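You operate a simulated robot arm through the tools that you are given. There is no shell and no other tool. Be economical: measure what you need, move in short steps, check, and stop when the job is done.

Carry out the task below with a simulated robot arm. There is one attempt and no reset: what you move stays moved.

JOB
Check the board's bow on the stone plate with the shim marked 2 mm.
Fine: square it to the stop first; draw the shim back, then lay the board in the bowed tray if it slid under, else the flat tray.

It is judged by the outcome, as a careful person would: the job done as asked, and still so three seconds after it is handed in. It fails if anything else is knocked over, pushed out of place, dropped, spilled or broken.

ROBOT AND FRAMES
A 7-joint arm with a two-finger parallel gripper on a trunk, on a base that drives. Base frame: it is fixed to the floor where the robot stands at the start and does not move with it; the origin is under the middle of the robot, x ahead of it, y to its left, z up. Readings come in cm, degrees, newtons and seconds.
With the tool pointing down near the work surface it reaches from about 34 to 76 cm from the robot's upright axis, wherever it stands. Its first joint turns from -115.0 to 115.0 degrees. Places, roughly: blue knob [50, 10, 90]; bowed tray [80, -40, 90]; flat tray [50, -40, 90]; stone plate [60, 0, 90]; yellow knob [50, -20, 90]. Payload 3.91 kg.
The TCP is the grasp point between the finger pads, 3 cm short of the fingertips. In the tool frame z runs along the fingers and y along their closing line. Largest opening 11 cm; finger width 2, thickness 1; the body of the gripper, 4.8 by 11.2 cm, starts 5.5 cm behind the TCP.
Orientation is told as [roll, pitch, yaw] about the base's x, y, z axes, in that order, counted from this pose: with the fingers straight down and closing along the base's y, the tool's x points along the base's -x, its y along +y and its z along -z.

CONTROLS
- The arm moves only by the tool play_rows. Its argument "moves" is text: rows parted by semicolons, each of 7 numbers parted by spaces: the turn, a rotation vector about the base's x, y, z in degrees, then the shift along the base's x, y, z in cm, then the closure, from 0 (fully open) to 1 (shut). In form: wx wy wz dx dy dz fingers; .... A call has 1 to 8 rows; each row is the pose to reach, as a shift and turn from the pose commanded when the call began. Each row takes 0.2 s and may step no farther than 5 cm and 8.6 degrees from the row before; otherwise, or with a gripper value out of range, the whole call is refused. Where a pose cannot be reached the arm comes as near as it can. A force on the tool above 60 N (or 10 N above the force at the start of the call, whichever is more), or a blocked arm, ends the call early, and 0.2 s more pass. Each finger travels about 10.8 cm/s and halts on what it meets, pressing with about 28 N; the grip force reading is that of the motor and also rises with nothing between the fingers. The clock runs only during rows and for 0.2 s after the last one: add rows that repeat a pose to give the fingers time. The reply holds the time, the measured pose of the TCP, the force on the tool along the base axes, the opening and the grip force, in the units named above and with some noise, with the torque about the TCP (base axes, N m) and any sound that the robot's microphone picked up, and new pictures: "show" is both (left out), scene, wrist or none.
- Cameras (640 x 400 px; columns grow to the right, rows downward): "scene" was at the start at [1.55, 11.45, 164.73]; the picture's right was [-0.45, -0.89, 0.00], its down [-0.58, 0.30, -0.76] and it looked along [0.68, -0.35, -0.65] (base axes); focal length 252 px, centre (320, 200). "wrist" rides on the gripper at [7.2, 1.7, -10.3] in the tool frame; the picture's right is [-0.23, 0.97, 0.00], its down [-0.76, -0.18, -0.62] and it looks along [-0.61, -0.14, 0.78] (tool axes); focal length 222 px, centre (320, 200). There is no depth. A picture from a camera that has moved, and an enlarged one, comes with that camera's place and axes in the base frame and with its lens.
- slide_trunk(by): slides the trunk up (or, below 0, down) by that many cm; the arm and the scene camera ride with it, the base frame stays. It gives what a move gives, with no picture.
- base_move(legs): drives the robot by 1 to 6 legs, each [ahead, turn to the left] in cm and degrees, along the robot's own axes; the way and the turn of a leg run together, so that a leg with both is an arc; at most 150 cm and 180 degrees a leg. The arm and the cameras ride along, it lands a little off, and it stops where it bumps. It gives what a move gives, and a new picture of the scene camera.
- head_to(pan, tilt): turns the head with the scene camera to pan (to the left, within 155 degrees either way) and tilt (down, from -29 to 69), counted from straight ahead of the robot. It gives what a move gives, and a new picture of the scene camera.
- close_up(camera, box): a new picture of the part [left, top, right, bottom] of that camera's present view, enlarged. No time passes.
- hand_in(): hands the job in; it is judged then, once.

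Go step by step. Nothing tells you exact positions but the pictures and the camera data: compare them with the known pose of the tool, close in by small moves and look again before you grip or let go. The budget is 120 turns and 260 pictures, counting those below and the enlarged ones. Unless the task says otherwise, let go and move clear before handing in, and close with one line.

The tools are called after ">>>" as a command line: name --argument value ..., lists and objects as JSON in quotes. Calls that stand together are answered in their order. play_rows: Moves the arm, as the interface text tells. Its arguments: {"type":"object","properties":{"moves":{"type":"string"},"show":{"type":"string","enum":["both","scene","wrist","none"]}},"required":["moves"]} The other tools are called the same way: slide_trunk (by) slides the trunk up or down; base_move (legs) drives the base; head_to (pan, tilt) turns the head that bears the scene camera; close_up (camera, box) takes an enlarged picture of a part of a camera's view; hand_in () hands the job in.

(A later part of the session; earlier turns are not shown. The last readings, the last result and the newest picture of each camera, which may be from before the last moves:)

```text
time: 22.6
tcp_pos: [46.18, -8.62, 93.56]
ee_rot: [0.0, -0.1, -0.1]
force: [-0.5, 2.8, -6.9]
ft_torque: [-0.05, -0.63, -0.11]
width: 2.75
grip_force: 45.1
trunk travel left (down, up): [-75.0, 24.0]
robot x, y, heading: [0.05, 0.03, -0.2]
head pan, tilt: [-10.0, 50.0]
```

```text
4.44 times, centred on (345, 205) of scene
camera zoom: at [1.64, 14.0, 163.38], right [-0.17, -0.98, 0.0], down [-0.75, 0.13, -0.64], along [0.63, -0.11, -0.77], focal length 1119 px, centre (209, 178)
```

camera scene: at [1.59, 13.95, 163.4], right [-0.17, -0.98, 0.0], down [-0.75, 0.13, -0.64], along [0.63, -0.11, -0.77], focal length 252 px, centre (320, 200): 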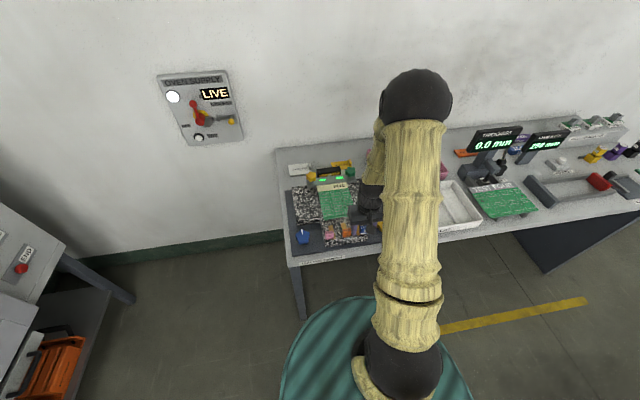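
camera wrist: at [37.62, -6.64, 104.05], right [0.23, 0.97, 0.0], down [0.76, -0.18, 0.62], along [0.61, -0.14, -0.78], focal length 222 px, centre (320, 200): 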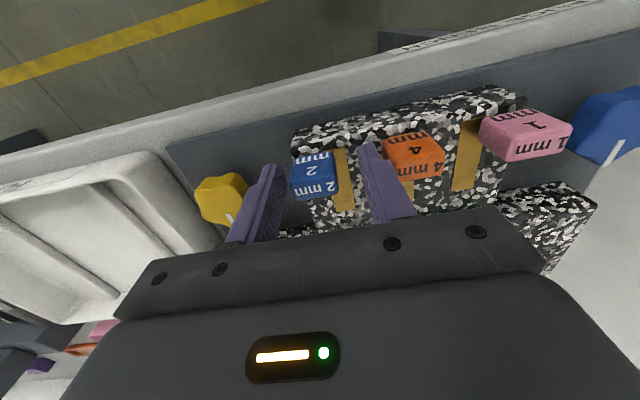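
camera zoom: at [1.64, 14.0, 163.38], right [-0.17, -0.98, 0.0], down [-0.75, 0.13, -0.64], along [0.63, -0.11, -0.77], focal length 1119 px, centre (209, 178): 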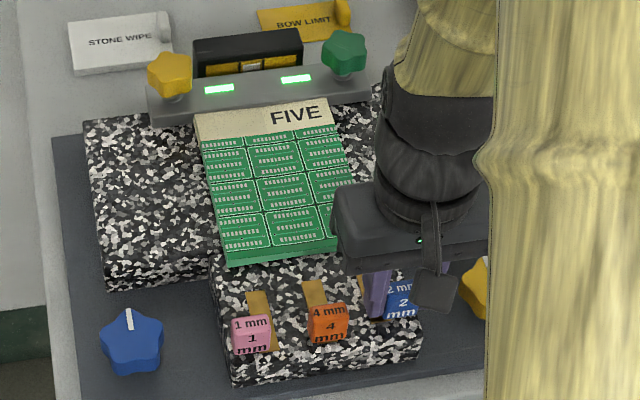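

The shim slides ahead with the gripper. About 1.3 cm remains to the board's edge; I'll take small steps.

>>> play_rows --moves "0 0 0 0.4 0 -0.05 0.85; 0 0 0 0.8 0 -0.1 0.85; 0 0 0 1.0 0 -0.1 0.85; 0 0 0 1.0 0 -0.1 0.85" --show "none"

>>> play_rows --moves "0 0 0 0.2 0 0 0.85; 0 0 0 0.5 0 0 0.85; 0 0 0 0.5 0 0 0.85" --show "none"

>>> close_up --camera "wrist" --box '[220, 80, 440, 240]'

>>> close_up --camera "scene" --box '[290, 160, 400, 250]'

```text
time: 23.6
tcp_pos: [47.3, -8.67, 93.59]
ee_rot: [0.0, -0.1, -0.1]
force: [0.2, 3.6, -2.4]
ft_torque: [0.05, -0.28, -0.06]
width: 2.77
grip_force: 44.8
trunk travel left (down, up): [-75.0, 24.0]
robot x, y, heading: [0.13, 0.26, 0.1]
head pan, tilt: [-10.0, 50.0]
```

```text
time: 24.4
tcp_pos: [47.7, -8.6, 93.69]
ee_rot: [0.0, 0.0, 0.0]
force: [-0.4, 7.0, -6.0]
ft_torque: [0.09, -0.7, -0.03]
width: 2.74
grip_force: 45.3
trunk travel left (down, up): [-75.0, 24.0]
robot x, y, heading: [-0.05, 0.1, -0.2]
head pan, tilt: [-10.0, 50.0]
```

```text
2.50 times, centred on (330, 160) of wrist
camera zoom: at [40.47, -7.0, 104.03], right [0.23, 0.97, 0.0], down [0.76, -0.18, 0.62], along [0.61, -0.14, -0.78], focal length 555 px, centre (295, 300)
```

zoom: 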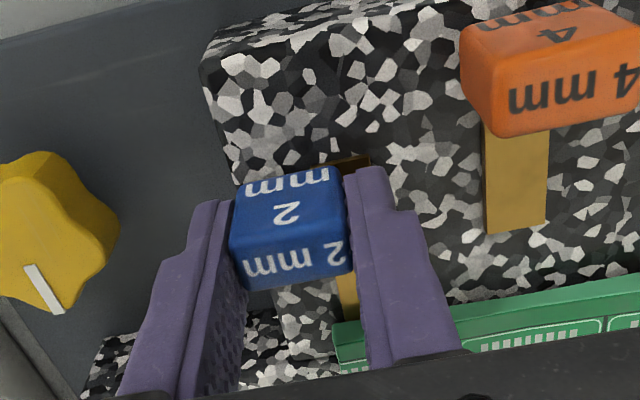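

```text
4.44 times, centred on (345, 205) of scene
camera zoom: at [1.63, 14.06, 163.38], right [-0.17, -0.98, 0.0], down [-0.75, 0.13, -0.64], along [0.63, -0.11, -0.77], focal length 1119 px, centre (209, 178)
```

zoom: 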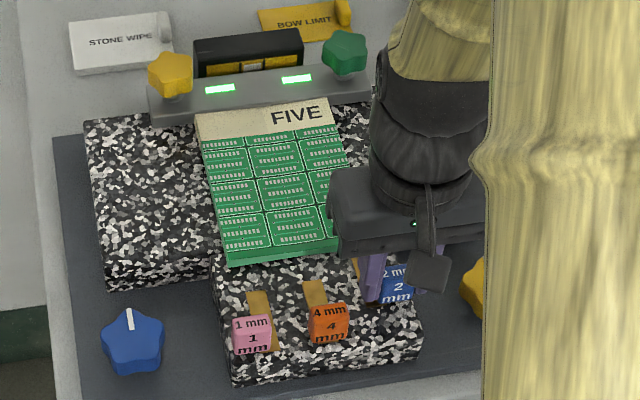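

The shim tip should now be at the board edge and there's no resistance along x. I'll continue in 0.4 cm steps, watching the force and whether the board moves.

>>> play_rows --moves "0 0 0 0.2 0 -0.05 0.85; 0 0 0 0.4 0 -0.1 0.85; 0 0 0 0.4 0 -0.1 0.85" --show "none"

>>> play_rows --moves "0 0 0 0.2 0 0 0.85; 0 0 0 0.4 0 0 0.85; 0 0 0 0.4 0 0 0.85" --show "none"

>>> close_up --camera "wrist" --box '[220, 80, 440, 240]'

>>> close_up --camera "scene" --box '[290, 160, 400, 250]'

```text
time: 25.2
tcp_pos: [48.12, -8.62, 93.58]
ee_rot: [0.0, 0.0, 0.0]
force: [-0.5, 5.1, 12.7]
ft_torque: [0.08, 1.39, 0.08]
width: 2.76
grip_force: 45.0
trunk travel left (down, up): [-75.0, 24.0]
robot x, y, heading: [-0.04, -0.11, 0.2]
head pan, tilt: [-10.0, 50.0]
```

```text
time: 26.0
tcp_pos: [48.48, -8.65, 93.58]
ee_rot: [-0.1, -0.2, 0.0]
force: [0.0, 1.7, 25.5]
ft_torque: [0.04, 0.69, 0.04]
width: 2.77
grip_force: 45.2
trunk travel left (down, up): [-75.0, 24.0]
robot x, y, heading: [-0.18, -0.33, -0.1]
head pan, tilt: [-10.0, 50.0]
```

```text
2.50 times, centred on (330, 160) of wrist
camera zoom: at [41.19, -6.98, 103.98], right [0.23, 0.97, 0.0], down [0.76, -0.18, 0.63], along [0.61, -0.14, -0.78], focal length 555 px, centre (295, 300)
```

zoom: 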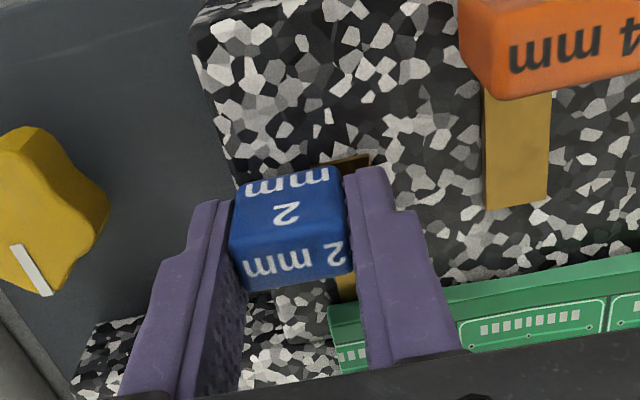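

```text
4.44 times, centred on (345, 205) of scene
camera zoom: at [1.37, 14.03, 163.41], right [-0.17, -0.98, 0.0], down [-0.75, 0.13, -0.64], along [0.63, -0.11, -0.77], focal length 1119 px, centre (209, 178)
```

zoom: 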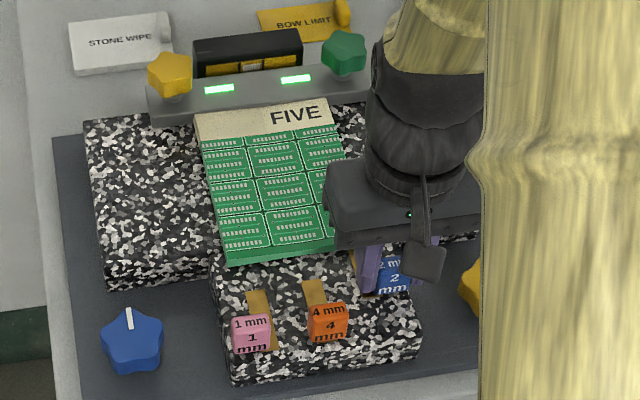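

No x resistance, only some downward pressing, which I'll relieve. The tip should be about 1 cm under the board by now; going further.

>>> play_rows --moves "0 0 0 0 0 0.1 0.85; 0 0 0 0.4 0 0.1 0.85; 0 0 0 0.8 0 0.1 0.85; 0 0 0 0.8 0 0.1 0.85" --show "none"

>>> close_up --camera "wrist" --box '[220, 80, 440, 240]'

>>> close_up --camera "scene" --box '[290, 160, 400, 250]'

```text
time: 27.0
tcp_pos: [49.28, -8.57, 93.53]
ee_rot: [0.1, -0.1, 0.0]
force: [-0.1, 3.6, 23.1]
ft_torque: [0.1, -0.71, -0.01]
width: 2.78
grip_force: 44.9
trunk travel left (down, up): [-75.0, 24.0]
robot x, y, heading: [-0.32, 0.22, 0.0]
head pan, tilt: [-10.0, 50.0]
```

```text
2.50 times, centred on (330, 160) of wrist
camera zoom: at [41.94, -6.99, 103.99], right [0.23, 0.97, 0.0], down [0.76, -0.18, 0.62], along [0.61, -0.14, -0.78], focal length 555 px, centre (295, 300)
```

zoom: 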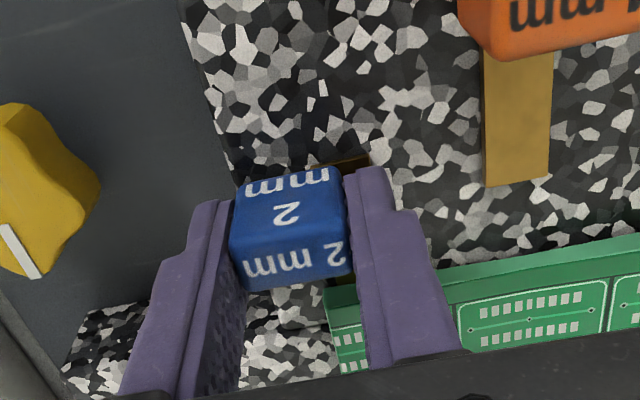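

```text
4.44 times, centred on (345, 205) of scene
camera zoom: at [1.36, 14.06, 163.4], right [-0.17, -0.98, 0.0], down [-0.75, 0.13, -0.64], along [0.63, -0.11, -0.77], focal length 1119 px, centre (209, 178)
```

zoom: 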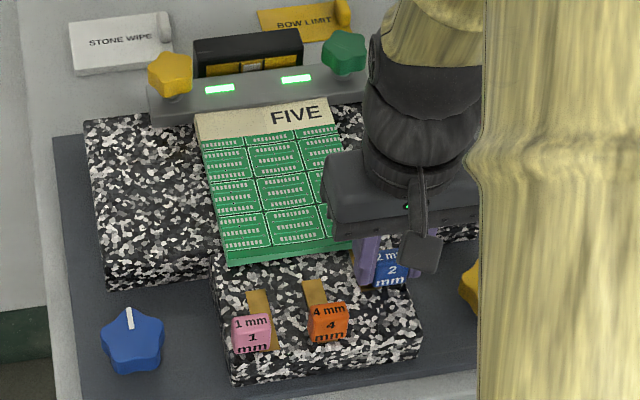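

The shim has slid about 2 cm under with zero x force and the board unmoved. I'll go 1.2 cm more to be certain, lifting slightly to relieve the pressing.

>>> play_rows --moves "0 0 0 0 0 0.15 0.85; 0 0 0 0.5 0 0.15 0.85; 0 0 0 1.0 0 0.15 0.85; 0 0 0 1.2 0 0.15 0.85; 0 0 0 1.2 0 0.15 0.85" --show "wrist"

>>> close_up --camera "wrist" --box '[220, 80, 440, 240]'

>>> close_up --camera "scene" --box '[290, 160, 400, 250]'

```text
time: 28.2
tcp_pos: [50.22, -8.57, 93.55]
ee_rot: [0.1, 0.4, -0.1]
force: [-14.1, 4.1, -11.3]
ft_torque: [-0.02, -0.54, 0.03]
width: 2.77
grip_force: 45.2
trunk travel left (down, up): [-75.0, 24.0]
robot x, y, heading: [-0.04, -0.22, 0.1]
head pan, tilt: [-10.0, 50.0]
camera wrist: at [43.07, -7.0, 104.05], right [0.23, 0.97, 0.0], down [0.77, -0.18, 0.62], along [0.6, -0.14, -0.79], focal length 222 px, centre (320, 200)
```

wrist: 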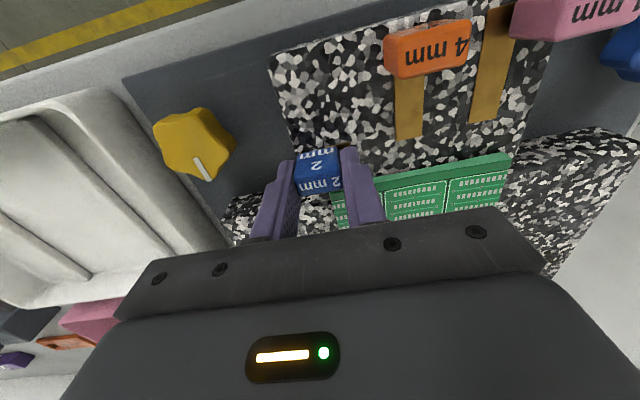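

```text
2.50 times, centred on (330, 160) of wrist
camera zoom: at [43.07, -7.0, 104.05], right [0.23, 0.97, 0.0], down [0.77, -0.18, 0.62], along [0.6, -0.14, -0.79], focal length 555 px, centre (295, 300)
```

zoom: 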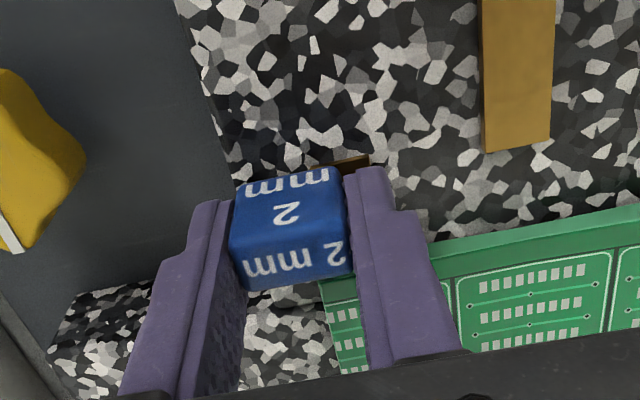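

```text
4.44 times, centred on (345, 205) of scene
camera zoom: at [1.46, 14.01, 163.37], right [-0.17, -0.98, 0.0], down [-0.75, 0.13, -0.64], along [0.63, -0.11, -0.77], focal length 1119 px, centre (209, 178)
```

zoom: 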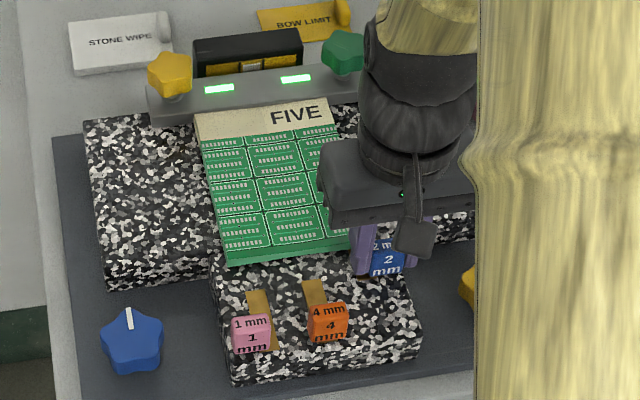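

At about 2.8 cm under, x force rose to -14 N, possibly because I was lifting the shim against the board. I'll lower slightly and re-check.

>>> play_rows --moves "0 0 0 -0.3 0 -0.05 0.85; 0 0 0 -0.3 0 -0.12 0.85; 0 0 0 -0.3 0 -0.12 0.85" --show "none"

>>> play_rows --moves "0 0 0 0.15 0 0 0.85; 0 0 0 0.3 0 0 0.85; 0 0 0 0.3 0 0 0.85" --show "none"

```text
time: 29.0
tcp_pos: [50.29, -8.63, 93.62]
ee_rot: [0.0, 0.1, 0.0]
force: [-7.8, 1.5, -4.4]
ft_torque: [0.05, 1.43, 0.04]
width: 2.76
grip_force: 45.3
trunk travel left (down, up): [-75.0, 24.0]
robot x, y, heading: [-0.17, 0.25, 0.1]
head pan, tilt: [-10.0, 50.0]
```

```text
time: 29.8
tcp_pos: [50.23, -8.6, 93.62]
ee_rot: [0.1, 0.2, 0.0]
force: [-21.9, 0.6, 0.0]
ft_torque: [-0.06, -0.14, 0.06]
width: 2.74
grip_force: 44.6
trunk travel left (down, up): [-75.0, 24.0]
robot x, y, heading: [0.32, 0.38, 0.1]
head pan, tilt: [-10.0, 50.0]
```

The shim went about 2.7 cm under the board freely (the strip's tail is now at x≈49.5, so its tip is at ≈55, while the board edge is at 52.4). So the board is bowed. Next I draw the shim back to where it began.

>>> play_rows --moves "0 0 0 -1 0 0 0.85; 0 0 0 -2 0 0 0.85; 0 0 0 -3 0 0 0.85; 0 0 0 -4 0 0 0.85; 0 0 0 -5 0 0 0.85; 0 0 0 -5.3 0 0 0.85; 0 0 0 -5.3 0 0 0.85"

>>> close_up --camera "scene" --box '[290, 160, 400, 250]'

```text
time: 31.4
tcp_pos: [45.21, -8.59, 93.59]
ee_rot: [-0.1, -0.2, -0.2]
force: [3.4, -9.5, 11.3]
ft_torque: [-0.22, -0.7, 0.1]
width: 2.74
grip_force: 45.4
trunk travel left (down, up): [-75.0, 24.0]
robot x, y, heading: [-0.11, -0.0, 0.1]
head pan, tilt: [-10.0, 50.0]
camera scene: at [1.54, 13.83, 163.42], right [-0.17, -0.98, 0.0], down [-0.75, 0.13, -0.64], along [0.63, -0.11, -0.77], focal length 252 px, centre (320, 200)
camera wrist: at [37.9, -6.99, 104.0], right [0.23, 0.97, 0.0], down [0.76, -0.18, 0.62], along [0.61, -0.14, -0.78], focal length 222 px, centre (320, 200)
```

scene: 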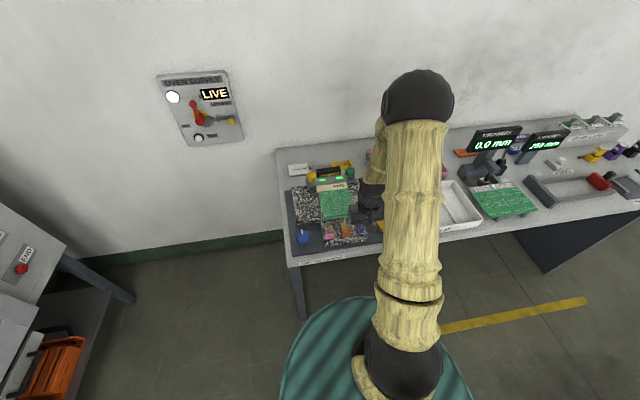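
wrist: 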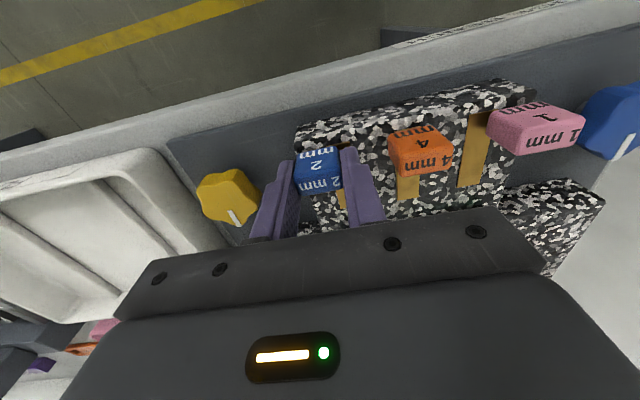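

```text
4.44 times, centred on (345, 205) of scene
camera zoom: at [1.54, 13.83, 163.42], right [-0.17, -0.98, 0.0], down [-0.75, 0.13, -0.64], along [0.63, -0.11, -0.77], focal length 1119 px, centre (209, 178)
```

zoom: 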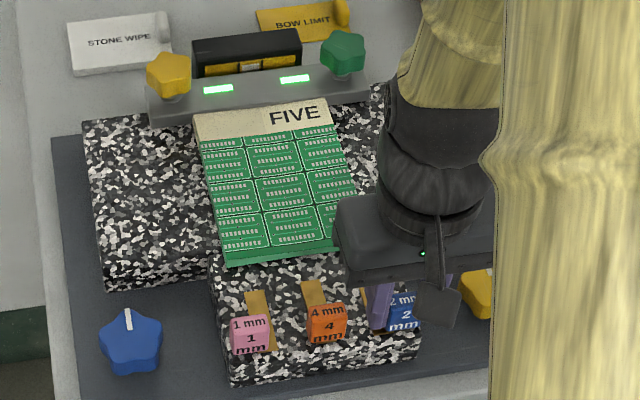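

The shim is back where it began. I'll release it, rise clear, then survey how to pick up the board, which is 12 cm wide (more than the 11 cm opening), and look at the left bench end and trays.

>>> play_rows --moves "0 0 0 0 0 0 0.7; 0 0 0 0 0 0 0.58; 0 0 0 0 0 0 0.58; 0 0 0 0 0 3 0.58; 0 0 0 0 0 7 0.58; 0 0 0 0 0 11 0.58; 0 0 0 -3 4 14 0.58; 0 0 0 -4 8 17 0.58" --show "wrist"

>>> head_to --pan -35 --tilt 40

>>> head_to --pan 45 --tilt 45

```text
refused: row 7 steps farther than a row can; nothing moved
```

```text
time: 32.3
tcp_pos: [45.18, -8.61, 93.58]
ee_rot: [0.0, -0.1, 0.0]
force: [5.0, -12.8, 17.3]
ft_torque: [-0.17, -0.1, 0.02]
width: 2.73
grip_force: 45.4
trunk travel left (down, up): [-75.0, 24.0]
robot x, y, heading: [-0.04, -0.24, -0.3]
head pan, tilt: [-35.0, 40.0]
camera scene: at [0.9, 10.25, 164.84], right [-0.57, -0.82, 0.0], down [-0.53, 0.37, -0.77], along [0.63, -0.44, -0.64], focal length 252 px, centre (320, 200)
```

scene: 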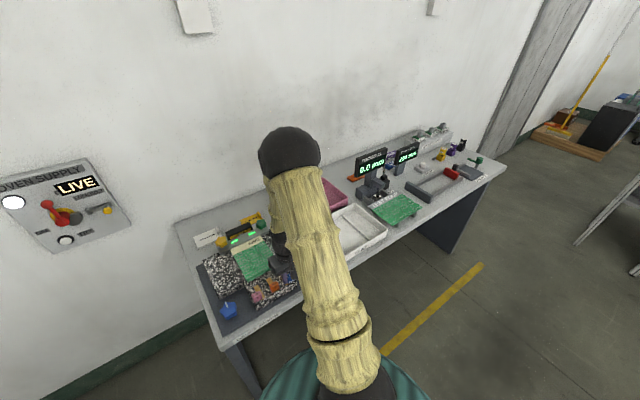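

```text
time: 33.8
tcp_pos: [45.08, -8.67, 93.46]
ee_rot: [0.1, -0.1, 0.0]
force: [6.4, -15.5, 23.8]
ft_torque: [-0.25, 0.08, 0.09]
width: 2.73
grip_force: 44.8
trunk travel left (down, up): [-75.0, 24.0]
robot x, y, heading: [-0.02, 0.17, 0.0]
head pan, tilt: [45.0, 45.0]
camera scene: at [-0.33, 20.85, 164.12], right [0.71, -0.71, 0.0], down [-0.5, -0.5, -0.71], along [0.5, 0.5, -0.71], focal length 252 px, centre (320, 200)
```

scene: 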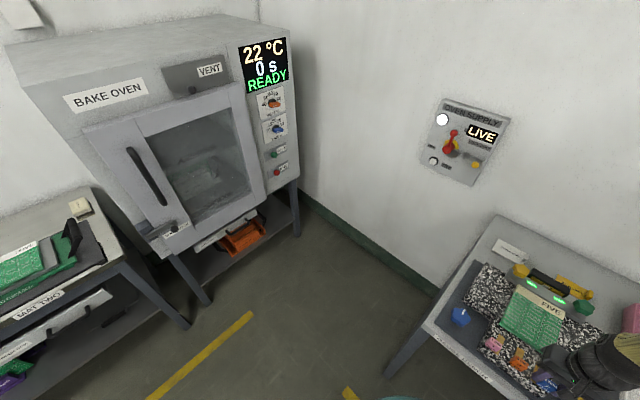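

There's an oven and another table to the left, with a free corridor by the bench's left end. Releasing the shim first.

>>> play_rows --moves "0 0 0 0 0 0 0.7; 0 0 0 0 0 0 0.56; 0 0 0 0 0 0 0.56; 0 0 0 0 0 3 0.56; 0 0 0 0 0 7 0.56; 0 0 0 0 0 11 0.56; 0 0 0 -1 2 14 0.56; 0 0 0 -1 5 17 0.56" --show "wrist"

>>> close_up --camera "wrist" --box '[220, 0, 480, 170]'

>>> close_up --camera "scene" --box '[410, 210, 640, 400]'

```text
time: 35.6
tcp_pos: [44.48, -3.41, 110.57]
ee_rot: [0.0, 0.0, 0.0]
force: [0.0, 1.2, -0.5]
ft_torque: [0.0, -0.02, 0.03]
width: 4.81
grip_force: 0.0
trunk travel left (down, up): [-75.0, 24.0]
robot x, y, heading: [-0.11, 0.12, 0.1]
head pan, tilt: [45.0, 45.0]
camera wrist: at [37.16, -1.8, 121.04], right [0.23, 0.97, 0.0], down [0.76, -0.18, 0.62], along [0.61, -0.14, -0.78], focal length 222 px, centre (320, 200)
```

wrist: 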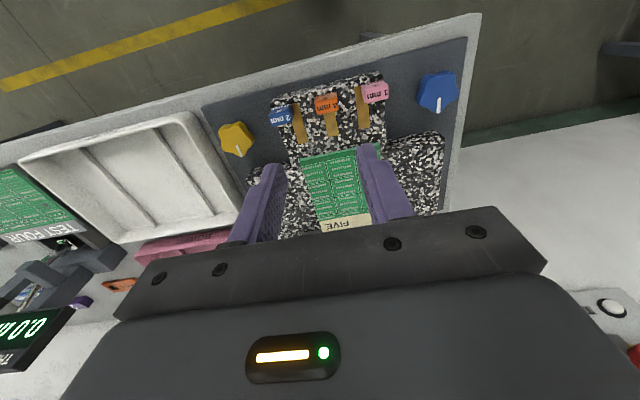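

```text
2.35 times, centred on (350, 85) of wrist
camera zoom: at [37.16, -1.8, 121.04], right [0.23, 0.97, 0.0], down [0.76, -0.18, 0.62], along [0.61, -0.14, -0.78], focal length 523 px, centre (249, 471)
```

zoom: 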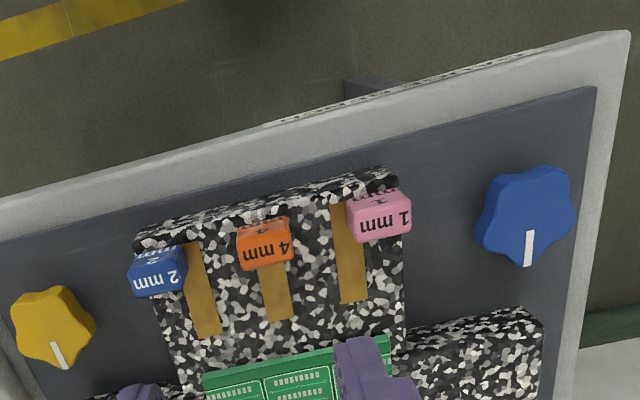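

```text
2.11 times, centred on (525, 305) of scene
camera zoom: at [-0.31, 21.14, 164.07], right [0.71, -0.71, 0.0], down [-0.5, -0.5, -0.71], along [0.5, 0.5, -0.71], focal length 530 px, centre (-112, -21)
```

zoom: 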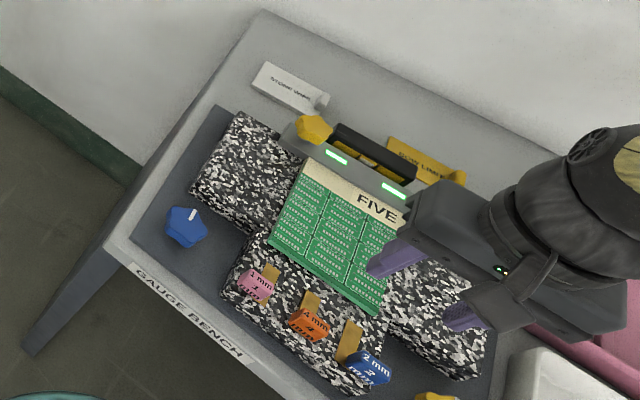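

Shim released. Plan: the board can only be lifted by pinching an edge. I'll slide it sideways (+y) along the stop until its right side overhangs the stone by about 4 cm (stone edge y≈13, bench end y≈17), then pinch that overhang from the left end of the bench. First I'll turn the gripper 90° to push with two spread fingers.

>>> play_rows --moves "0 0 8.5 2 -1 0 0.5; 0 0 17 4 -2 0 0.5; 0 0 25.5 6 -3 0 0.5; 0 0 34 8 -4 0 0.5; 0 0 42.5 10 -5 0 0.5; 0 0 51 12 -6 0 0.5; 0 0 59.5 14 -7 0 0.5; 0 0 68 16 -8.6 0 0.5" --show "none"

>>> play_rows --moves "0 0 8.5 0 0 -2 0.5; 0 0 17 0 0 -4 0.5; 0 0 22 0 0 -6 0.5; 0 0 22 0 0 -8 0.5; 0 0 22 0 0 -8 0.5" --show "wrist"

>>> head_to --pan 0 --tilt 50

```text
time: 37.4
tcp_pos: [60.3, -12.13, 110.54]
ee_rot: [0.2, 0.0, 68.2]
force: [1.1, 0.7, -0.4]
ft_torque: [-0.01, 0.02, 0.0]
width: 5.53
grip_force: 0.1
trunk travel left (down, up): [-75.0, 24.0]
robot x, y, heading: [0.21, 0.46, 0.3]
head pan, tilt: [45.0, 45.0]
```

```text
time: 38.6
tcp_pos: [60.03, -12.02, 102.32]
ee_rot: [0.0, 0.0, 90.1]
force: [0.0, -0.6, 0.0]
ft_torque: [-0.02, -0.03, -0.01]
width: 5.46
grip_force: 0.1
trunk travel left (down, up): [-75.0, 24.0]
robot x, y, heading: [-0.07, -0.01, 0.0]
head pan, tilt: [45.0, 45.0]
camera wrist: at [58.48, -19.46, 112.74], right [-0.97, 0.23, 0.0], down [0.18, 0.76, 0.62], along [0.14, 0.61, -0.78], focal length 222 px, centre (320, 200)
```

wrist: 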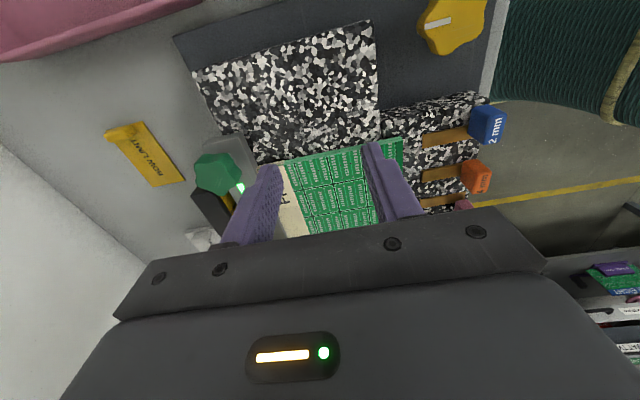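

```text
time: 39.7
tcp_pos: [60.05, -12.2, 102.46]
ee_rot: [0.0, 0.0, 90.0]
force: [0.8, -0.3, 0.6]
ft_torque: [0.02, 0.01, 0.01]
width: 5.5
grip_force: 0.0
trunk travel left (down, up): [-75.0, 24.0]
robot x, y, heading: [-0.36, -0.62, -0.3]
head pan, tilt: [0.0, 50.0]
camera scene: at [1.71, 15.3, 163.4], right [0.0, -1.0, 0.0], down [-0.77, 0.0, -0.64], along [0.64, 0.0, -0.77], focal length 252 px, centre (320, 200)
```

scene: 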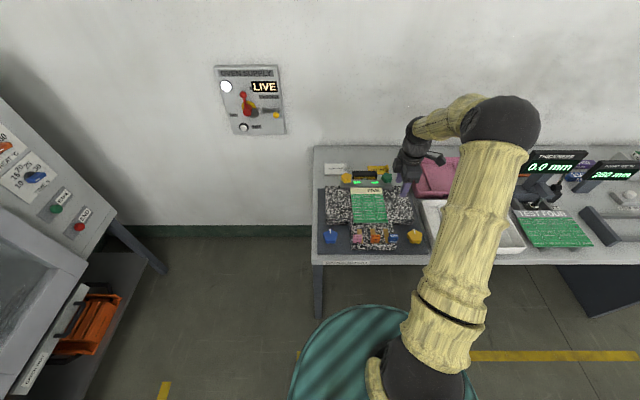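

The board's left edge is at y≈-8.3. Lowering beside it, tips 3 mm above the stone, then pushing +y.

>>> play_rows --moves "0 0 0 0.2 0 -3 0.5; 0 0 0 0.2 0 -6 0.5; 0 0 0 0.2 0 -8.4 0.5; 0 0 0 0.2 0 -9 0.5; 0 0 0 0.2 0 -9 0.5" --show "none"

>>> close_up --camera "wrist" --box '[180, 40, 500, 240]'

```text
time: 40.9
tcp_pos: [60.57, -12.42, 93.69]
ee_rot: [-0.1, 0.0, 90.0]
force: [1.5, -2.4, 18.3]
ft_torque: [-0.03, 0.44, 0.02]
width: 5.35
grip_force: 0.0
trunk travel left (down, up): [-75.0, 24.0]
robot x, y, heading: [0.1, 0.23, 0.0]
head pan, tilt: [0.0, 50.0]
```

```text
2.00 times, centred on (340, 140) of wrist
camera zoom: at [58.75, -19.69, 104.12], right [-0.97, 0.23, 0.0], down [0.18, 0.76, 0.62], along [0.14, 0.61, -0.78], focal length 444 px, centre (280, 320)
```

zoom: 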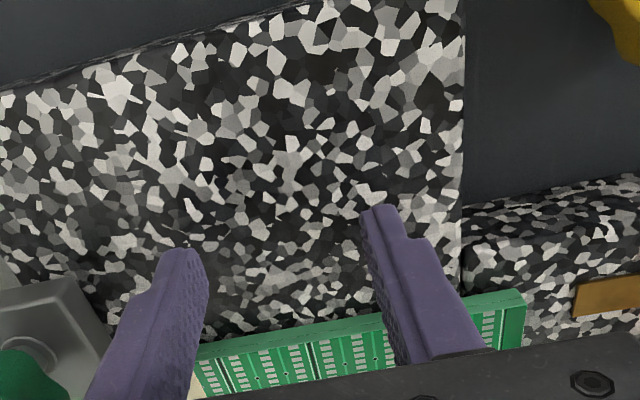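

Contact (18 N) came a little earlier than expected here, so the wide part may be slightly higher than the narrow part. Looking closer at the junction and fingers.

>>> close_up --camera "wrist" --box '[390, 120, 510, 220]'

>>> close_up --camera "scene" --box '[310, 160, 450, 270]'

```text
4.00 times, centred on (450, 170) of wrist
camera zoom: at [58.75, -19.69, 104.12], right [-0.97, 0.23, 0.0], down [0.18, 0.76, 0.62], along [0.14, 0.61, -0.78], focal length 888 px, centre (-200, 320)
```

zoom: 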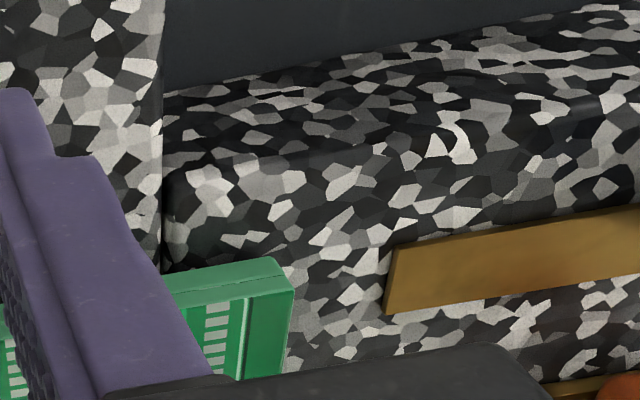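

```text
3.64 times, centred on (380, 215) of scene
camera zoom: at [1.55, 15.29, 163.43], right [0.0, -1.0, 0.0], down [-0.77, 0.0, -0.64], along [0.64, 0.0, -0.77], focal length 915 px, centre (102, 146)
```

zoom: 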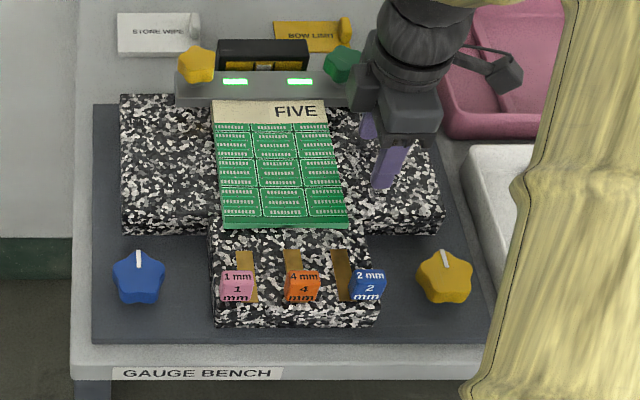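

There appears to be a small step: the wide plate is ~0.6 cm higher than the narrow shelf, and the board overhangs the shelf. I must check whether the shim's blade rides at plate level (a real test) or at shelf level. I'll take a low side view.

>>> play_rows --moves "0 0 0 -1 -1 3 0.5; 8 0 0 -2 -2 4 0.5; 16 0 0 -3 -3 4 0.5; 24 0 0 -4 -4 4 0.5; 32 0 0 -5 -4.5 3 0.5; 40 0 0 -6 -5 2 0.5; 40 0 0 -6 -5 2 0.5" --show "wrist"

>>> close_up --camera "wrist" --box '[240, 20, 480, 180]'

```text
time: 42.5
tcp_pos: [54.48, -17.15, 95.59]
ee_rot: [0.0, -40.1, 89.9]
force: [-0.4, 0.8, -0.4]
ft_torque: [0.03, 0.03, 0.0]
width: 5.5
grip_force: 0.1
trunk travel left (down, up): [-75.0, 24.0]
robot x, y, heading: [0.22, 0.04, 0.0]
head pan, tilt: [0.0, 50.0]
camera wrist: at [52.81, -29.49, 98.95], right [-0.97, 0.17, 0.15], down [0.18, 0.18, 0.97], along [0.14, 0.97, -0.21], focal length 222 px, centre (320, 200)
```

wrist: 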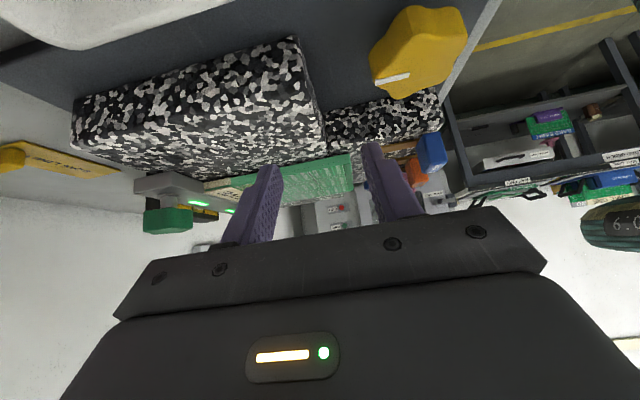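

```text
2.50 times, centred on (360, 100) of wrist
camera zoom: at [52.81, -29.49, 98.95], right [-0.97, 0.17, 0.15], down [0.18, 0.18, 0.97], along [0.14, 0.97, -0.21], focal length 555 px, centre (220, 450)
```

zoom: 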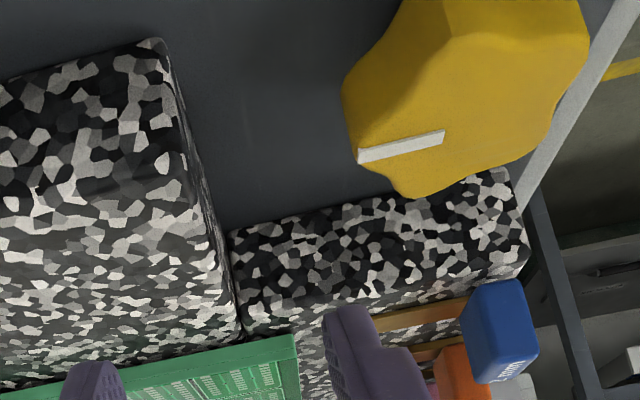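

>>> play_rows --moves "0 0 0 2.5 0 0 0.8; 6 0 0 5 0 -0.5 1; 6 0 0 5 0 -0.5 1; 6 0 0 5 0 -0.5 1" --show "wrist"

>>> close_up --camera "wrist" --box '[340, 60, 500, 200]'

```text
time: 43.5
tcp_pos: [59.77, -17.33, 95.05]
ee_rot: [0.1, -46.0, 90.0]
force: [-0.7, -0.8, 0.8]
ft_torque: [-0.03, -0.05, 0.02]
width: 0.0
grip_force: 27.9
trunk travel left (down, up): [-75.0, 24.0]
robot x, y, heading: [-0.04, 0.02, 0.0]
head pan, tilt: [0.0, 50.0]
camera wrist: at [57.97, -29.88, 97.04], right [-0.97, 0.16, 0.16], down [0.18, 0.08, 0.98], along [0.14, 0.98, -0.11], focal length 222 px, centre (320, 200)
```

wrist: 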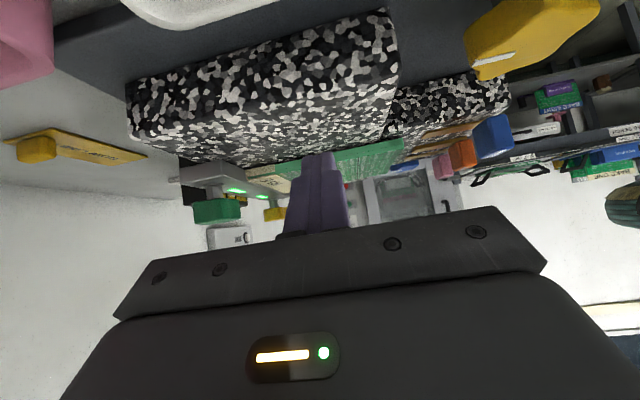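

```text
2.86 times, centred on (420, 130) of wrist
camera zoom: at [57.97, -29.88, 97.04], right [-0.97, 0.16, 0.16], down [0.18, 0.08, 0.98], along [0.14, 0.98, -0.11], focal length 635 px, centre (34, 400)
```

zoom: 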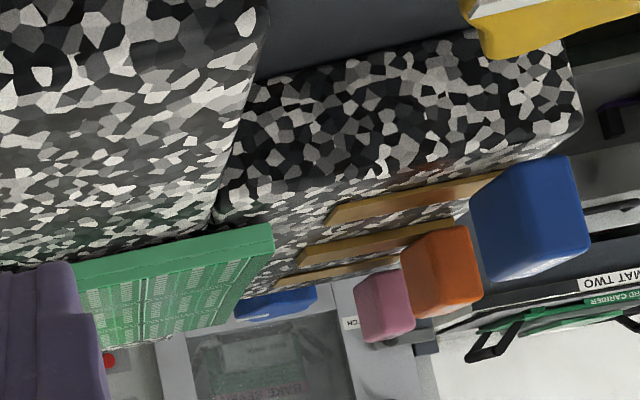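

>>> close_up --camera "wrist" --box '[380, 100, 480, 160]'

```text
6.40 times, centred on (430, 130) of wrist
camera zoom: at [57.97, -29.88, 97.04], right [-0.97, 0.16, 0.16], down [0.18, 0.08, 0.98], along [0.14, 0.98, -0.11], focal length 1422 px, centre (-384, 648)
```

zoom: 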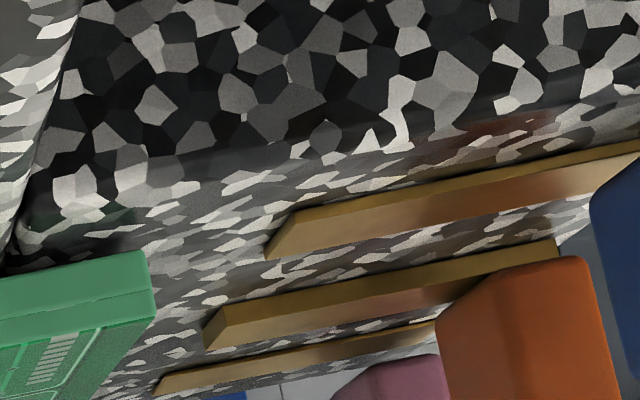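

The picture is ambiguous about the blade height. I'll take a lower, more grazing and closer view from the side.

>>> play_rows --moves "0 0 0 0.5 0 1 1; 7 0 0 1 2 1.5 1; 14 0 0 1.7 5 1 1; 19 0 0 1.7 7 0 1; 19 0 0 1.7 7.5 -0.6 1; 19 0 0 1.7 7.5 -0.6 1" --show "wrist"

>>> close_up --camera "wrist" --box '[380, 80, 560, 200]'

```text
time: 44.9
tcp_pos: [61.24, -9.68, 94.46]
ee_rot: [0.1, -65.1, 90.0]
force: [-0.2, 0.5, 0.5]
ft_torque: [0.08, 0.03, 0.01]
width: 0.02
grip_force: 28.1
trunk travel left (down, up): [-75.0, 24.0]
robot x, y, heading: [-0.31, 0.01, 0.3]
head pan, tilt: [0.0, 50.0]
camera wrist: at [59.54, -22.27, 92.44], right [-0.97, 0.1, 0.21], down [0.18, -0.24, 0.95], along [0.14, 0.97, 0.22], focal length 222 px, centre (320, 200)
```

wrist: 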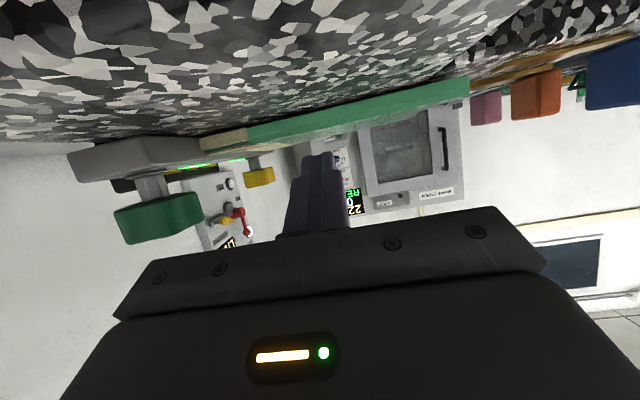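

```text
3.33 times, centred on (470, 140) of wrist
camera zoom: at [59.54, -22.27, 92.44], right [-0.97, 0.1, 0.21], down [0.18, -0.24, 0.95], along [0.14, 0.97, 0.22], focal length 740 px, centre (-180, 400)
```

zoom: 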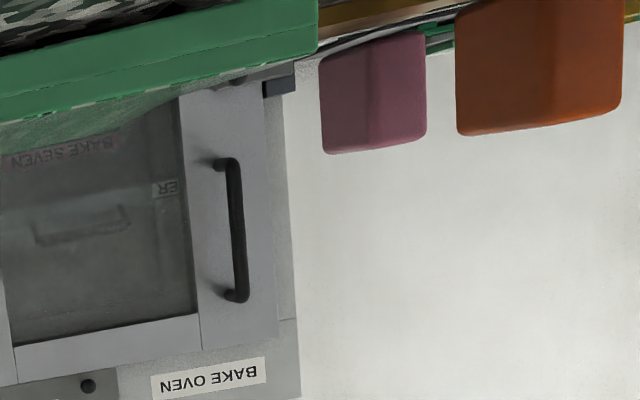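

>>> close_up --camera "wrist" --box '[400, 30, 540, 110]'

>>> close_up --camera "wrist" --box '[180, 60, 480, 170]'

>>> close_up --camera "wrist" --box '[500, 0, 640, 110]'

```text
4.57 times, centred on (470, 70) of wrist
camera zoom: at [59.54, -22.27, 92.44], right [-0.97, 0.1, 0.21], down [0.18, -0.24, 0.95], along [0.14, 0.97, 0.22], focal length 1015 px, centre (-366, 794)
```

zoom: 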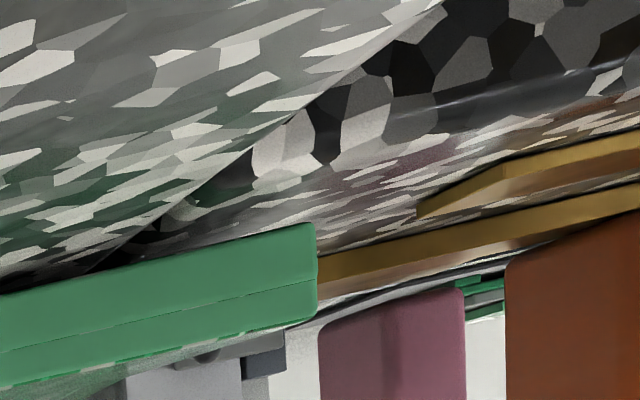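

```text
2.13 times, centred on (330, 115) of wrist
camera zoom: at [59.54, -22.27, 92.44], right [-0.97, 0.1, 0.21], down [0.18, -0.24, 0.95], along [0.14, 0.97, 0.22], focal length 474 px, centre (299, 381)
```

zoom: 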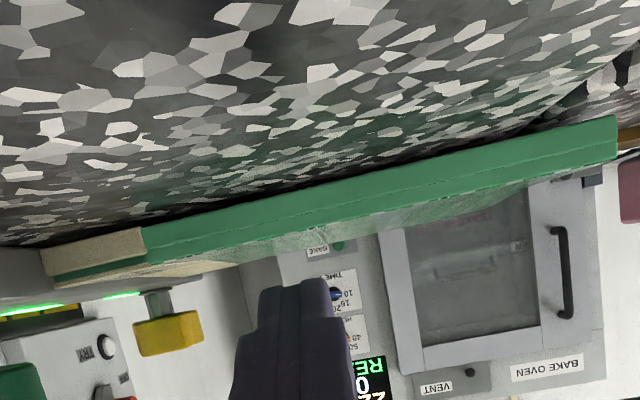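

```text
3.64 times, centred on (570, 55) of wrist
camera zoom: at [59.54, -22.27, 92.44], right [-0.97, 0.1, 0.21], down [0.18, -0.24, 0.95], along [0.14, 0.97, 0.22], focal length 808 px, centre (-589, 727)
```

zoom: 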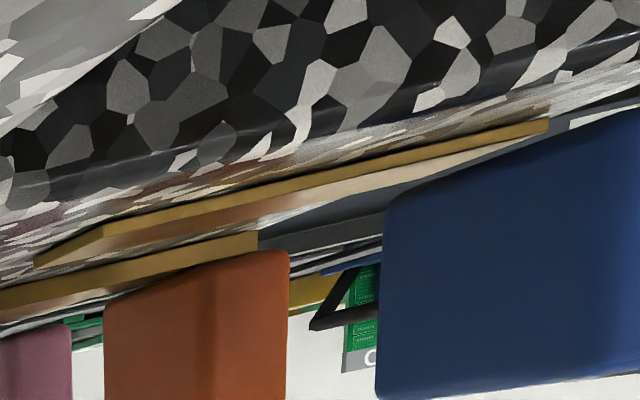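

The blade sits at plate level (bottom z about equal to the plate top), with the narrow shelf lower, so the shim test was a true one. I'll check the gap under the board along its edge using the reflections.

>>> close_up --camera "wrist" --box '[390, 60, 480, 116]'

>>> close_up --camera "wrist" --box '[310, 80, 400, 136]'

>>> close_up --camera "wrist" --box '[190, 110, 280, 166]'

```text
7.11 times, centred on (435, 88) of wrist
camera zoom: at [59.54, -22.27, 92.44], right [-0.97, 0.1, 0.21], down [0.18, -0.24, 0.95], along [0.14, 0.97, 0.22], focal length 1580 px, centre (-498, 996)
```

zoom: 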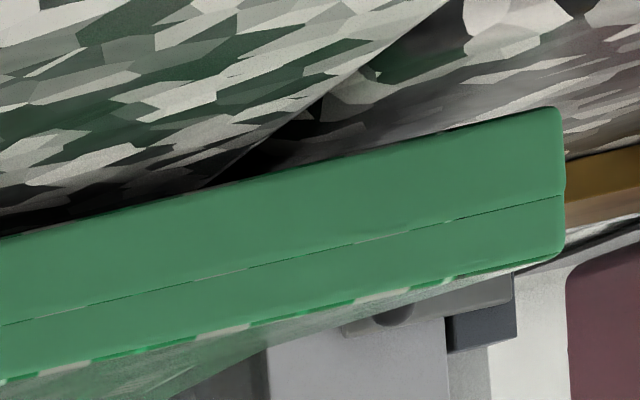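

```text
7.11 times, centred on (355, 108) of wrist
camera zoom: at [59.54, -22.27, 92.44], right [-0.97, 0.1, 0.21], down [0.18, -0.24, 0.95], along [0.14, 0.97, 0.22], focal length 1580 px, centre (71, 854)
```

zoom: 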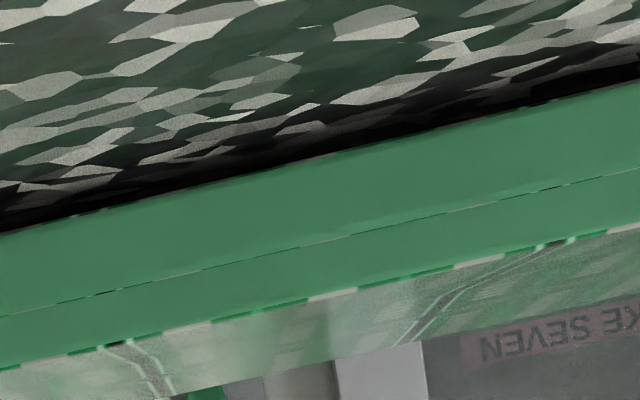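

```text
7.11 times, centred on (235, 138) of wrist
camera zoom: at [59.54, -22.27, 92.44], right [-0.97, 0.1, 0.21], down [0.18, -0.24, 0.95], along [0.14, 0.97, 0.22], focal length 1580 px, centre (924, 641)
```

zoom: 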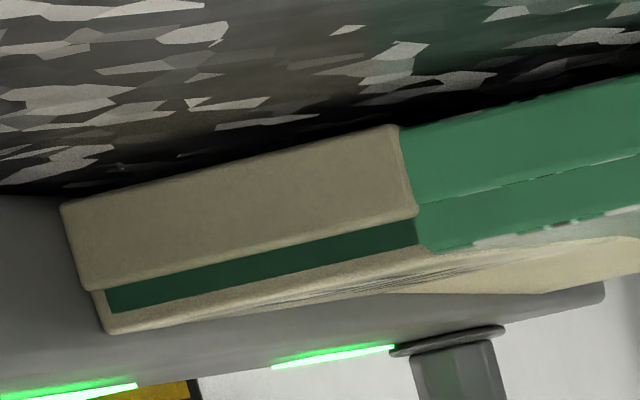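

The gap runs under the whole left edge, and with the physical result (the shim went in freely), the board is bowed, so it goes in the bowed tray. Now back to the pushing pose: rotate the tool down again, left of the board.

>>> play_rows --moves "-8.2 0 0 0 -1 2 0.9; -16.4 0 0 0 -2 4 0.8; -24.6 0 0 0 -3 5.5 0.7; -32.8 0 0 0 -4 5.5 0.6; -41 0 0 -0.3 -4 5 0.45; -49 0 0 -0.6 -4 4 0.45; -57 0 0 -0.8 -4 3 0.45; -65 0 0 -0.8 -4 2 0.45" --show "none"

>>> play_rows --moves "0 0 0 0 0.3 -1.2 0.45; 0 0 0 0 0.3 -2.0 0.45; 0 0 0 0 0.3 -2.3 0.45; 0 0 0 0 0.3 -2.3 0.45" --show "none"

>>> close_up --camera "wrist" --box '[180, 40, 500, 240]'

```text
time: 46.7
tcp_pos: [60.38, -13.69, 96.49]
ee_rot: [-0.1, 0.2, 90.0]
force: [0.6, -0.4, 0.4]
ft_torque: [0.0, 0.0, -0.01]
width: 6.06
grip_force: 0.1
trunk travel left (down, up): [-75.0, 24.0]
robot x, y, heading: [-0.17, -0.33, -0.1]
head pan, tilt: [0.0, 50.0]
```

```text
time: 47.7
tcp_pos: [60.26, -13.58, 94.25]
ee_rot: [0.0, 0.0, 90.1]
force: [0.1, 0.9, 0.9]
ft_torque: [-0.02, -0.01, 0.0]
width: 6.03
grip_force: 0.2
trunk travel left (down, up): [-75.0, 24.0]
robot x, y, heading: [0.44, 0.2, 0.0]
head pan, tilt: [0.0, 50.0]
```

```text
2.00 times, centred on (340, 140) of wrist
camera zoom: at [58.59, -20.8, 104.65], right [-0.97, 0.23, 0.0], down [0.18, 0.76, 0.62], along [0.14, 0.61, -0.78], focal length 444 px, centre (280, 320)
```

zoom: 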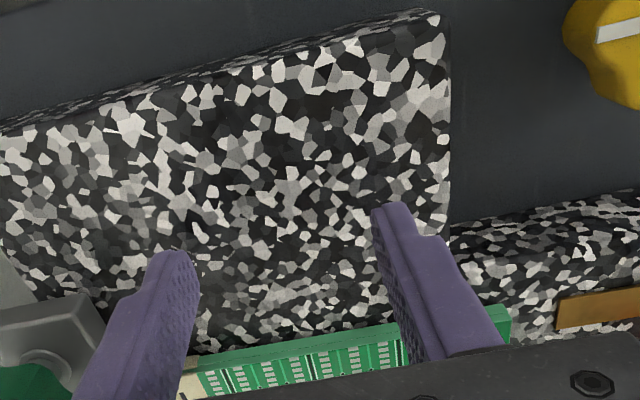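

Now pushing +y slowly, first to contact, then sliding.

>>> play_rows --moves "0 0 0 0 1 -0.25 0.45; 0 0 0 0 2 -0.25 0.45; 0 0 0 0 3 -0.25 0.45; 0 0 0 0 4 -0.25 0.45; 0 0 0 0 4.7 -0.25 0.45; 0 0 0 0 5.4 -0.25 0.45; 0 0 0 0 6 -0.25 0.45; 0 0 0 0 6 -0.25 0.45" --show "wrist"

>>> close_up --camera "scene" --box '[310, 160, 450, 270]'

```text
time: 49.5
tcp_pos: [60.32, -7.35, 94.02]
ee_rot: [0.0, 0.0, 90.0]
force: [-0.3, 0.0, -0.6]
ft_torque: [0.0, 0.0, 0.01]
width: 6.04
grip_force: 0.0
trunk travel left (down, up): [-75.0, 24.0]
robot x, y, heading: [-0.18, 0.28, 0.0]
head pan, tilt: [0.0, 50.0]
camera wrist: at [58.71, -14.68, 104.4], right [-0.97, 0.23, 0.0], down [0.18, 0.76, 0.62], along [0.14, 0.61, -0.78], focal length 222 px, centre (320, 200)
```

wrist: 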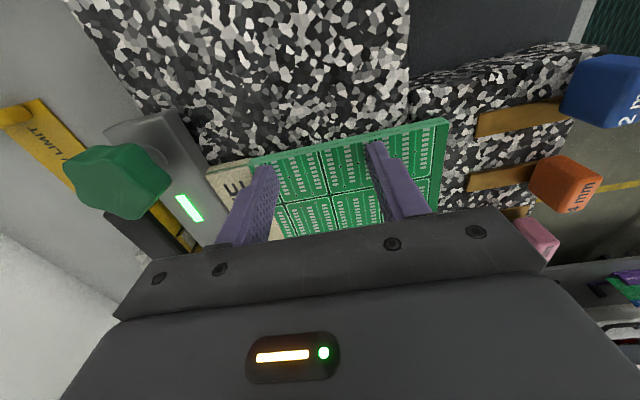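

```text
3.64 times, centred on (380, 215) of scene
camera zoom: at [1.71, 15.29, 163.4], right [0.0, -1.0, 0.0], down [-0.77, 0.0, -0.64], along [0.64, 0.0, -0.77], focal length 915 px, centre (102, 146)
```

zoom: 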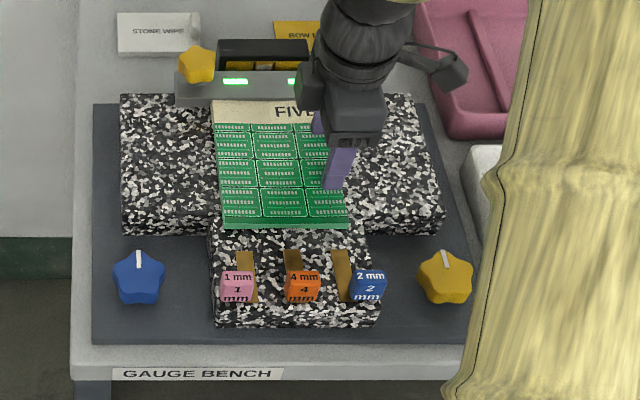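

The fingers passed over the board without moving it, so its top must be just below z 91 and the earlier "contact" was misread. I'll go back off the board and re-measure the plate height gently.

>>> play_rows --moves "0 0 0 0 0 0.5 0.45; 0 0 0 0 -2 0.5 0.45; 0 0 0 0 -4 0.5 0.45; 0 0 0 0 -5.5 0.3 0.45; 0 0 0 0 -5.5 0 0.45; 0 0 0 0 -5.5 -0.3 0.45; 0 0 0 0 -5.5 -0.3 0.45" --show "none"

>>> play_rows --moves "0 0 0 0 0 -0.1 0.45; 0 0 0 0 0 -0.2 0.45; 0 0 0 0 0 -0.2 0.45; 0 0 0 0 0 -0.2 0.45" --show "none"

```text
time: 51.1
tcp_pos: [60.25, -13.13, 93.76]
ee_rot: [-0.2, 0.0, 90.1]
force: [0.8, 0.2, 6.2]
ft_torque: [0.01, 0.2, 0.07]
width: 6.0
grip_force: 0.0
trunk travel left (down, up): [-75.0, 24.0]
robot x, y, heading: [0.01, -0.17, -0.0]
head pan, tilt: [0.0, 50.0]
```

```text
time: 52.1
tcp_pos: [60.22, -13.0, 93.78]
ee_rot: [-0.2, 0.0, 90.0]
force: [3.3, -4.1, 35.2]
ft_torque: [-0.1, 1.06, 0.14]
width: 5.88
grip_force: 0.0
trunk travel left (down, up): [-75.0, 24.0]
robot x, y, heading: [0.19, 0.26, -0.2]
head pan, tilt: [0.0, 50.0]
```

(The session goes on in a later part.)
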